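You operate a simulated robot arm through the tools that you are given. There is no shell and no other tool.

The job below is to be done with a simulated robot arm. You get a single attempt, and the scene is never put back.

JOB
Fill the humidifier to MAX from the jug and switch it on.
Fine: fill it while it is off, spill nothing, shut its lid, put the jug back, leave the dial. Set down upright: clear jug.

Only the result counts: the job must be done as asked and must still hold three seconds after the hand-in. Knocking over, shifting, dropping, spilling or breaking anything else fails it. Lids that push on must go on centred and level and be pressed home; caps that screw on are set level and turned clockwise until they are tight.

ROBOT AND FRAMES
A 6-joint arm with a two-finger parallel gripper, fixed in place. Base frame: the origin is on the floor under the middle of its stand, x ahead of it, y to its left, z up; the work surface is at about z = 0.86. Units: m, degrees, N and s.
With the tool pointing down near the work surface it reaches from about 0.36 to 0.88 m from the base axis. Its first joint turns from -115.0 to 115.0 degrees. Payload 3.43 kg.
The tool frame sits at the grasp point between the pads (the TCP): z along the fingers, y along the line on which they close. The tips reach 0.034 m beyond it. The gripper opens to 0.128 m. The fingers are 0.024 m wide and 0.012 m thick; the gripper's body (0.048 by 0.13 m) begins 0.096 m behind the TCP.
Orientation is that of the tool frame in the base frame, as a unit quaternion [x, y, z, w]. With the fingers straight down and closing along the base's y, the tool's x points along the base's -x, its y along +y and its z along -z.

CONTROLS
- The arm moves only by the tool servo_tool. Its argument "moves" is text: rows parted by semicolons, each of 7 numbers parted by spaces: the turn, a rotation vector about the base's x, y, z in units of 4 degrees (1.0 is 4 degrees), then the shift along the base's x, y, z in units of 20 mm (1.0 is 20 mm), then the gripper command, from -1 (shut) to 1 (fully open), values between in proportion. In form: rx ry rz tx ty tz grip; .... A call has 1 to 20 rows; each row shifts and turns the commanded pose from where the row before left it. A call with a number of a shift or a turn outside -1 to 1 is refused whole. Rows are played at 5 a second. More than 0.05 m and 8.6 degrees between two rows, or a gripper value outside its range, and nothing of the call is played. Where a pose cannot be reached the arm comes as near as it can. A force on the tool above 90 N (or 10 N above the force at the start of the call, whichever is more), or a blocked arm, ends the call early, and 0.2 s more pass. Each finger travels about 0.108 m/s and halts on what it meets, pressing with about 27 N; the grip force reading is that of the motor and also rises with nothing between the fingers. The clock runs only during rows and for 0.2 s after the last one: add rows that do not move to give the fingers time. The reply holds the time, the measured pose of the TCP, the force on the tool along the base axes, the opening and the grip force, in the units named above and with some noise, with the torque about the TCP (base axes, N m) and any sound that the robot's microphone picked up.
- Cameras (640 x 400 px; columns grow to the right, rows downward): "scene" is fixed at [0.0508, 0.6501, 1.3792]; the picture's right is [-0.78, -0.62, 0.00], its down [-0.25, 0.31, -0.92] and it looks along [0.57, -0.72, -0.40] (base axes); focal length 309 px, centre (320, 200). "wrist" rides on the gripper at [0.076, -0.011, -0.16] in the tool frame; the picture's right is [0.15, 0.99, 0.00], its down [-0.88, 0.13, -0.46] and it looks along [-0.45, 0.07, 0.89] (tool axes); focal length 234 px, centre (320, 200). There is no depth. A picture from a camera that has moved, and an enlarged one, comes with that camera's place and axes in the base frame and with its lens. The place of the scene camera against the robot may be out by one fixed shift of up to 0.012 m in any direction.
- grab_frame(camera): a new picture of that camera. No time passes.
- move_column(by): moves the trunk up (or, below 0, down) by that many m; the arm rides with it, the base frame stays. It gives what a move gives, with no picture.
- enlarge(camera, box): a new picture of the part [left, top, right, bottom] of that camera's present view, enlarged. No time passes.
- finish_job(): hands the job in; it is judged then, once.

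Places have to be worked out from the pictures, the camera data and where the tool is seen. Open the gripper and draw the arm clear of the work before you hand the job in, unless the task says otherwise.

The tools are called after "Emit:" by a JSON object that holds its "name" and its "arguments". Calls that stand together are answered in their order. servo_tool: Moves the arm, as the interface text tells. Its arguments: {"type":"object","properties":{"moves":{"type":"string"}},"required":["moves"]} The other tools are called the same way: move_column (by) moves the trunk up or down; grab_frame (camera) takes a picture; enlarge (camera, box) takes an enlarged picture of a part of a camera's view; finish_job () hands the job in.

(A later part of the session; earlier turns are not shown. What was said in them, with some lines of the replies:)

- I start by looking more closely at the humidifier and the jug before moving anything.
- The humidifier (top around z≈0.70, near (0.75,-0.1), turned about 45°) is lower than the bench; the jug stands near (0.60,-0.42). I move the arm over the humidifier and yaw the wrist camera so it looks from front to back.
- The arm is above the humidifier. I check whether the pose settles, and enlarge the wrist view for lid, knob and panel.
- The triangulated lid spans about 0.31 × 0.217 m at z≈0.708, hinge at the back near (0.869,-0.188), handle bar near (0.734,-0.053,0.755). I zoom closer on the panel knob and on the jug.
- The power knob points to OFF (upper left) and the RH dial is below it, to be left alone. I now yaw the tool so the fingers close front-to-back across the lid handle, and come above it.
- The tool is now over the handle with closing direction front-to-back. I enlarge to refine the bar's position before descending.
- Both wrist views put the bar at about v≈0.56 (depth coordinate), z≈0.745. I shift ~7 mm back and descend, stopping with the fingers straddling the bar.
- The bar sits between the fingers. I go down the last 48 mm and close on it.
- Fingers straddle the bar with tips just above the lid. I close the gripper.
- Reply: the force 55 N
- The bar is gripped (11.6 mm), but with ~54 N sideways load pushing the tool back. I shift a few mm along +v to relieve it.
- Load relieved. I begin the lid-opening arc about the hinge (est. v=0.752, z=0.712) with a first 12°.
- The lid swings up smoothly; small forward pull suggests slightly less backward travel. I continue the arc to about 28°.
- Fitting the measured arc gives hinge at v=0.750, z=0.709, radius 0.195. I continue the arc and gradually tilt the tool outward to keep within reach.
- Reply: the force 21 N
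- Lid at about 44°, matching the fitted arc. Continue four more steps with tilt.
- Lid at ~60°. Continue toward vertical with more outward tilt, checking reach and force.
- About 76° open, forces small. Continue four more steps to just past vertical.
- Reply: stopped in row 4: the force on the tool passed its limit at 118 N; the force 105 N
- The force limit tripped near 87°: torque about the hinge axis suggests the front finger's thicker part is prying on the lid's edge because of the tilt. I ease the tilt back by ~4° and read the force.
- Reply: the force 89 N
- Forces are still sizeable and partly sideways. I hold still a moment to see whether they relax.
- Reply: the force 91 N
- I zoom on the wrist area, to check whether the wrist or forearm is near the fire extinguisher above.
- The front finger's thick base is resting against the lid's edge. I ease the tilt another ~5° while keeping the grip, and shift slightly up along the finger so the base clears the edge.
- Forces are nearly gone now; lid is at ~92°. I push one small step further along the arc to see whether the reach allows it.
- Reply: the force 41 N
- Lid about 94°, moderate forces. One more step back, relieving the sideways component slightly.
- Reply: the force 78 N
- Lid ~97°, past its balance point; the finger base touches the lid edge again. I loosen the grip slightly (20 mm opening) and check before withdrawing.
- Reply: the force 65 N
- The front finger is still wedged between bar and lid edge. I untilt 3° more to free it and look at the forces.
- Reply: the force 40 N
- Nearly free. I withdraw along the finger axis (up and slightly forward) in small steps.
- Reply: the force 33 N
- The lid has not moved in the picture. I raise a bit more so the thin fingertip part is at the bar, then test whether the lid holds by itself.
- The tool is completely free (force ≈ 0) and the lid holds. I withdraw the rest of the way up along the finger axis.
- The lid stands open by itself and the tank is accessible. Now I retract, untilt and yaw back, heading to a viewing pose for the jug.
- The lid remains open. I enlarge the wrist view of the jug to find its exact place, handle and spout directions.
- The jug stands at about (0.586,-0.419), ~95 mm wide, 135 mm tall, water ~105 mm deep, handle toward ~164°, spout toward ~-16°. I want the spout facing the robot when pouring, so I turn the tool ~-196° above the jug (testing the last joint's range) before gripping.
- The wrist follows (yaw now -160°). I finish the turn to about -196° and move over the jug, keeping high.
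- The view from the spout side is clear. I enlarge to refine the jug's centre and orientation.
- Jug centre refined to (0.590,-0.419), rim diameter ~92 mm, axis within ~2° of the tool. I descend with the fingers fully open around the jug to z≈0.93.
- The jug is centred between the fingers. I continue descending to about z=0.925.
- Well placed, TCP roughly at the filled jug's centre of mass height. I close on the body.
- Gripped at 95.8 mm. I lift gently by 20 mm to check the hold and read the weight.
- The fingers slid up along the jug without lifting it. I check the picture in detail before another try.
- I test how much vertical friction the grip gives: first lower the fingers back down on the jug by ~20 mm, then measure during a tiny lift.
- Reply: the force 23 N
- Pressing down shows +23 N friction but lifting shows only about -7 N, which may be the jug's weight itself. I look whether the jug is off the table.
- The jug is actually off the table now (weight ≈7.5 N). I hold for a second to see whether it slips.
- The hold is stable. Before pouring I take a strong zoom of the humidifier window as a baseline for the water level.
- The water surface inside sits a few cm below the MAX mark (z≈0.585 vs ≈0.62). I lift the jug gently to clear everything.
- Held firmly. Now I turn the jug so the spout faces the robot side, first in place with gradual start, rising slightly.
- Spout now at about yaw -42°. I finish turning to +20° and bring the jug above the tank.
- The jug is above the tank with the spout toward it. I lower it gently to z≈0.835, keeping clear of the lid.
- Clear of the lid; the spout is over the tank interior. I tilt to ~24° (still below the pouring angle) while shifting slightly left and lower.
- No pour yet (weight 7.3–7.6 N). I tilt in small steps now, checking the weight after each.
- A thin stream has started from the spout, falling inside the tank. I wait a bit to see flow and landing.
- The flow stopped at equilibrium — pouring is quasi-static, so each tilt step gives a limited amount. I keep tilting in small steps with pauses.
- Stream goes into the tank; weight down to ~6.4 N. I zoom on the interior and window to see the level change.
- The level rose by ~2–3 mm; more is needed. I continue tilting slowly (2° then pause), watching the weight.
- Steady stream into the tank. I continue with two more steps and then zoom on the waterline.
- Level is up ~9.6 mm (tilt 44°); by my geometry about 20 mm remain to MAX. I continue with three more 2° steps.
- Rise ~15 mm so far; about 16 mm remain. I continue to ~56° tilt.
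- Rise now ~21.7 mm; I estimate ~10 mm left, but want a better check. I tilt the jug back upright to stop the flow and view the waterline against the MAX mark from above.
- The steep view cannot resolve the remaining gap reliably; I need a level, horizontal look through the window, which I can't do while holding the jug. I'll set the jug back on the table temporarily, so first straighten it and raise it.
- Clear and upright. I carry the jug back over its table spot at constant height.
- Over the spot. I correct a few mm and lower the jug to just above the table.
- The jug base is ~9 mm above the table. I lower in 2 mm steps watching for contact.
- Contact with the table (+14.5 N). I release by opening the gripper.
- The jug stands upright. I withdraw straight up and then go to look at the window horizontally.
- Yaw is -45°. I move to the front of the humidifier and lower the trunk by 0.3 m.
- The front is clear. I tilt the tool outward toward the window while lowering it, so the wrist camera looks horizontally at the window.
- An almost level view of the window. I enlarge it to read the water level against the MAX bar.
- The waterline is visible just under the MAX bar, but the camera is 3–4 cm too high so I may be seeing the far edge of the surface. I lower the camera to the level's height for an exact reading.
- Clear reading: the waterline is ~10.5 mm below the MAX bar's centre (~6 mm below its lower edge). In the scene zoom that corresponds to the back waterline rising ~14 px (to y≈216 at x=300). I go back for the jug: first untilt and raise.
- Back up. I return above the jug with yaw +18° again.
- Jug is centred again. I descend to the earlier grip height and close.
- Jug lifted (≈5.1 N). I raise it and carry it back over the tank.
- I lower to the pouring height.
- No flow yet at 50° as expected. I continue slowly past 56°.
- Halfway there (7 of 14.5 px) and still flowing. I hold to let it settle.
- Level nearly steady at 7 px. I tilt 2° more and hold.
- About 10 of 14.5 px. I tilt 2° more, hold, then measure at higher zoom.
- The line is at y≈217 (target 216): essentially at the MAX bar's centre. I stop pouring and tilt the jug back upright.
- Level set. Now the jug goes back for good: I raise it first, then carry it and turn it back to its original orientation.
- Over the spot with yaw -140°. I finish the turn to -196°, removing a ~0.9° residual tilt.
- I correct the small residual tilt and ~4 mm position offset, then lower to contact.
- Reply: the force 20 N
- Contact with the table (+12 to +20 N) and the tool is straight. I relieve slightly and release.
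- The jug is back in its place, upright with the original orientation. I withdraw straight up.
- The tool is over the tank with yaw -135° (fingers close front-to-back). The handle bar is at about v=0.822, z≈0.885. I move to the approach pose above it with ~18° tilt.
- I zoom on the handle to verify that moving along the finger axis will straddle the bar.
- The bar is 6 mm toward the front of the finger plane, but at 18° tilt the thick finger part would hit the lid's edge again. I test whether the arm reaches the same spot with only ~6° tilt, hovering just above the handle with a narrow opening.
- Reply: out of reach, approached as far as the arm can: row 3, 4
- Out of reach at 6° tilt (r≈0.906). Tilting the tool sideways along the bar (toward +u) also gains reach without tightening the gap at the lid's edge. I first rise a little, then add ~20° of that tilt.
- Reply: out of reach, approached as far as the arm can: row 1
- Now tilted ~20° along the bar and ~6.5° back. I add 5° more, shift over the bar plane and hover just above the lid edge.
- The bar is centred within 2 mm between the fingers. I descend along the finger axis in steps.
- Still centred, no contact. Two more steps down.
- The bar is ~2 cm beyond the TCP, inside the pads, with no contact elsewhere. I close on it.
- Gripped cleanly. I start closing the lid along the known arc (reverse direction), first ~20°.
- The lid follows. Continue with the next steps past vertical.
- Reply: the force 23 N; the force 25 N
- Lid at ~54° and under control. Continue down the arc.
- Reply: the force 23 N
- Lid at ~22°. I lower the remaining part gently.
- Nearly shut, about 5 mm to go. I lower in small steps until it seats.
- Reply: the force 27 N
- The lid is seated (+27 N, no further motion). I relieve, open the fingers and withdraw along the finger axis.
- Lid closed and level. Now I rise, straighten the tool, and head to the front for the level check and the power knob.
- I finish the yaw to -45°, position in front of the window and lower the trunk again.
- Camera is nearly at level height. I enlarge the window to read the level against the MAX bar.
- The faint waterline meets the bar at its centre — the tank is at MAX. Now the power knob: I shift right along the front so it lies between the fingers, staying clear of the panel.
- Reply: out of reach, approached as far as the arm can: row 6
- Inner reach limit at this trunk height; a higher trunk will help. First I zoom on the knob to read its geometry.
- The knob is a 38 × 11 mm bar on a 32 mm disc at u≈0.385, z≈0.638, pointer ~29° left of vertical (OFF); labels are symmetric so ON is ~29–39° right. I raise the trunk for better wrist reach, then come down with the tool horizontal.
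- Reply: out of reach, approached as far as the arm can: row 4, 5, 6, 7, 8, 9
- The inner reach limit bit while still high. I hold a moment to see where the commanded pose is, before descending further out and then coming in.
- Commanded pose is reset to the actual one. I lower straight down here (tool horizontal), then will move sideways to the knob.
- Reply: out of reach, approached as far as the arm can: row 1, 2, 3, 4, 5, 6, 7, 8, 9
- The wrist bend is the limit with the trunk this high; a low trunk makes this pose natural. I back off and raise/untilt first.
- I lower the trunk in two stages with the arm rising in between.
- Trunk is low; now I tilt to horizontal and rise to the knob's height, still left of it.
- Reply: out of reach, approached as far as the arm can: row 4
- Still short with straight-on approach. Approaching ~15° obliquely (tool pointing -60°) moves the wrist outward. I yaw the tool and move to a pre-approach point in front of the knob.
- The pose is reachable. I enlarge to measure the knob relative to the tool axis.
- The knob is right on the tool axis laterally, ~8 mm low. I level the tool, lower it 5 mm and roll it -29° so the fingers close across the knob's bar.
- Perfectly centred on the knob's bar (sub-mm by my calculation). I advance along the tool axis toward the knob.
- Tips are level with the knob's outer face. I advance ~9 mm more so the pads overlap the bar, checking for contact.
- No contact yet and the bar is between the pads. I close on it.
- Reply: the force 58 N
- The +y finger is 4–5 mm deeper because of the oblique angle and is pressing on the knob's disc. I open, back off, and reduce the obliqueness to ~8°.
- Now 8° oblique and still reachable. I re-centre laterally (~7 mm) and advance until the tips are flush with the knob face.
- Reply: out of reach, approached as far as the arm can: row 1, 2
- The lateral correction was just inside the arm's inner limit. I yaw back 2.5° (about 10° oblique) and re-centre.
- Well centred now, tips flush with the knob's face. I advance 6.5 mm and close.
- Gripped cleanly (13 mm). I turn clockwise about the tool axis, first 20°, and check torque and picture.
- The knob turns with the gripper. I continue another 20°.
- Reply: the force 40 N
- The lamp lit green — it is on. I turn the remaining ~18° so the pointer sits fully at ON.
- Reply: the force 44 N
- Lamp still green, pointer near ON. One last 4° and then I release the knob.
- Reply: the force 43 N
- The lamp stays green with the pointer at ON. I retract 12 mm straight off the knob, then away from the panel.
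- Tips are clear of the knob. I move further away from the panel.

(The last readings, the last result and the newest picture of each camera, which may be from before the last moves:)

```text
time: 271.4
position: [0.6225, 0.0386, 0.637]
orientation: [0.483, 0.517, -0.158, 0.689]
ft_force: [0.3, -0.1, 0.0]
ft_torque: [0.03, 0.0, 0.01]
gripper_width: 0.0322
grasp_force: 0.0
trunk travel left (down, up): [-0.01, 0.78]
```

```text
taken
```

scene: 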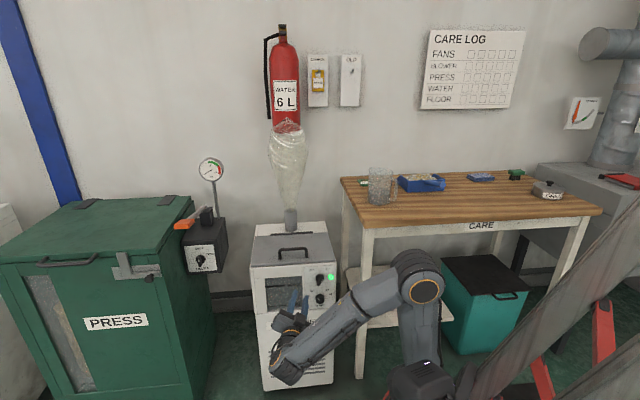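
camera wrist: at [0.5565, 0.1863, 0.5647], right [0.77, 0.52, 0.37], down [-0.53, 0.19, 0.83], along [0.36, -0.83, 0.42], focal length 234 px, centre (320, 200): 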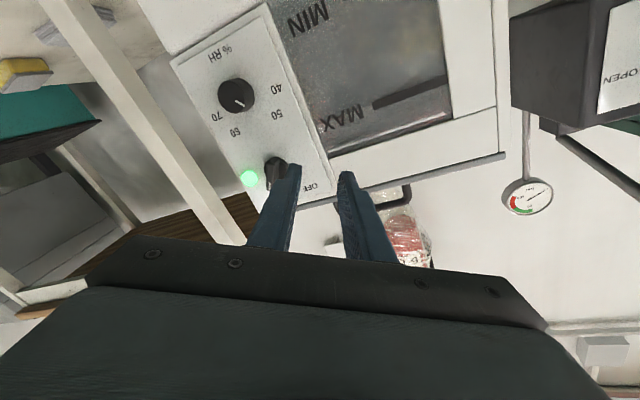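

Mist is rising and the lamp is green: the humidifier runs. I check the panel (dial untouched, pointer at ON) and the jug/level, then draw the arm clear.

Emit:
{"name": "enlarge", "arguments": {"camera": "scene", "box": [295, 260, 343, 312]}}

Emit:
{"name": "enlarge", "arguments": {"camera": "wrist", "box": [200, 30, 470, 210]}}

Emit:
{"name": "enlarge", "arguments": {"camera": "scene", "box": [240, 140, 430, 260]}}

```text
7.69 times, centred on (319, 286) of scene
camera zoom: at [0.0508, 0.6501, 1.3792], right [-0.78, -0.62, 0.0], down [-0.25, 0.31, -0.92], along [0.57, -0.72, -0.4], focal length 2380 px, centre (328, -462)
```

zoom: 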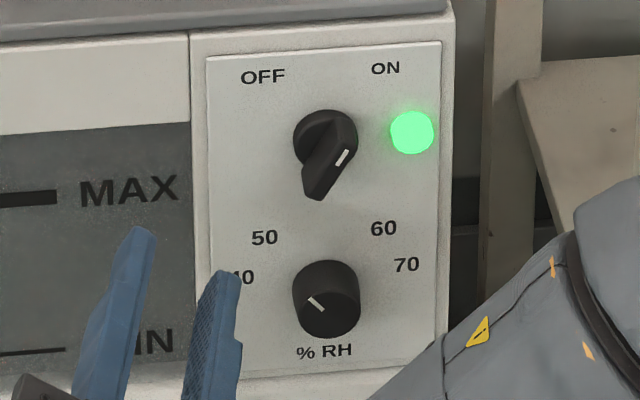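

```text
2.22 times, centred on (335, 120) of wrist
camera zoom: at [0.5565, 0.1863, 0.5647], right [0.77, 0.52, 0.37], down [-0.53, 0.19, 0.83], along [0.36, -0.83, 0.42], focal length 520 px, centre (287, 378)
```

zoom: 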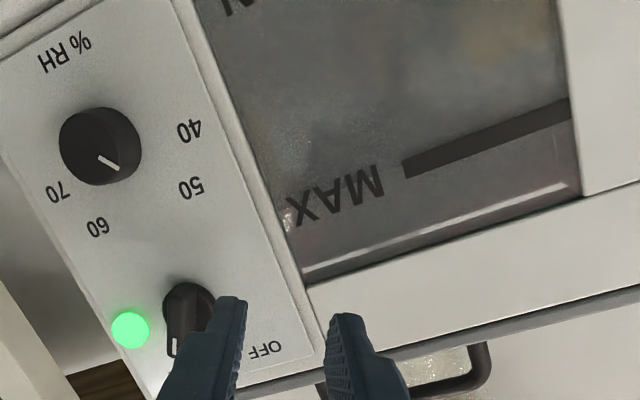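

```text
3.33 times, centred on (335, 200) of scene
camera zoom: at [0.0508, 0.6501, 1.3792], right [-0.78, -0.62, 0.0], down [-0.25, 0.31, -0.92], along [0.57, -0.72, -0.4], focal length 1031 px, centre (270, 200)
```

zoom: 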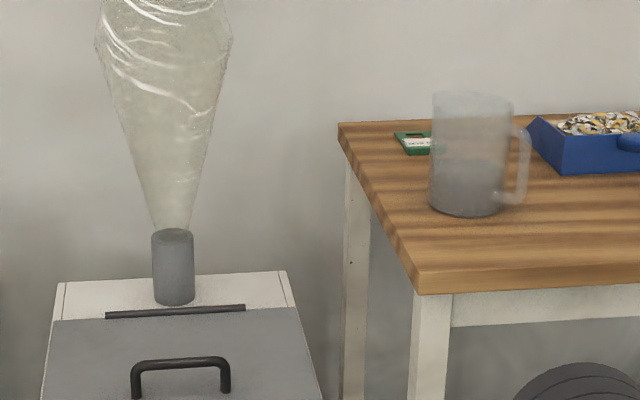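

Pointer at ON, dial unchanged, lid shut, jug upright in place. I draw the arm back and open the gripper.

Emit:
{"name": "servo_tool", "arguments": {"moves": "0 0 0 0 0.8 0 -0.5; 0 0 0 0 1 0 -0.5; 0 0 0 0 1 0 -0.5; 0 0 0 0 1 0 0; 0 0 0 0 1 0 0.5; 0 0 0 0 1 0 1; 0 0 0 0 0 0 1; 0 0 0 0 0 0 1"}}

Emit:
{"name": "move_column", "arguments": {"by": 0.45}}

Emit:
{"name": "grab_frame", "arguments": {"camera": "scene"}}

```text
time: 273.2
position: [0.6219, 0.1551, 0.637]
orientation: [0.483, 0.517, -0.158, 0.688]
ft_force: [0.0, -0.6, 0.1]
ft_torque: [0.01, 0.01, -0.01]
gripper_width: 0.128
grasp_force: 0.0
trunk travel left (down, up): [-0.01, 0.78]
```

```text
refused: 0.45 is not a number from -0.4 to 0.4
```

```text
taken
```

scene: 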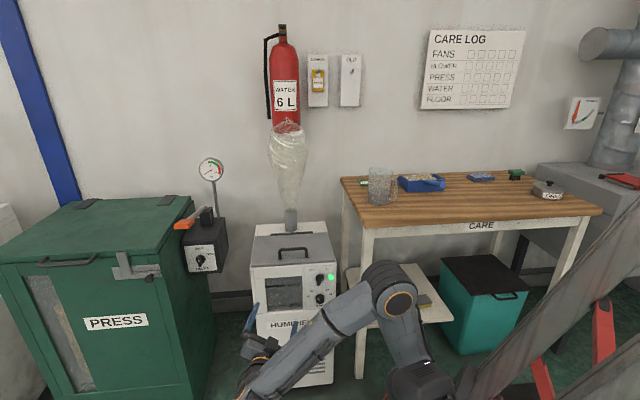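

The gripper is open and the arm is about 0.2 m clear of the work; the lid is shut, the jug is back upright, the level is at MAX and the humidifier is on. I hand the job in.

Emit:
{"name": "finish_job", "arguments": {}}

```text
The job is handed in.
```

I filled the humidifier to MAX from the jug and switched it on, then handed the job in. I haven't had a result back from the judging.

- **Filling:** I poured in two goes with the humidifier off. I saw no spill in the pictures. With the lid shut, a level view through the window showed the waterline at about the centre of the MAX bar.
- **Lid:** I lowered it by its handle and it seated firmly.
- **Jug:** It is back on the table within a few millimetres of where it was. It stands upright, turned the same way as at the start.
- **Power:** The knob points to ON, the lamp is green and mist is rising. The %RH dial was not touched.
- **Arm:** The gripper is open and about 0.2 m in front of the humidifier.

Two moments used more force than I intended. While opening the lid, the force limit stopped the arm at 118 N when a finger wedged against the lid's edge. On my first try at the knob, a finger pressed on the knob's disc. I backed off both times and saw no damage or shifting in the later pictures.
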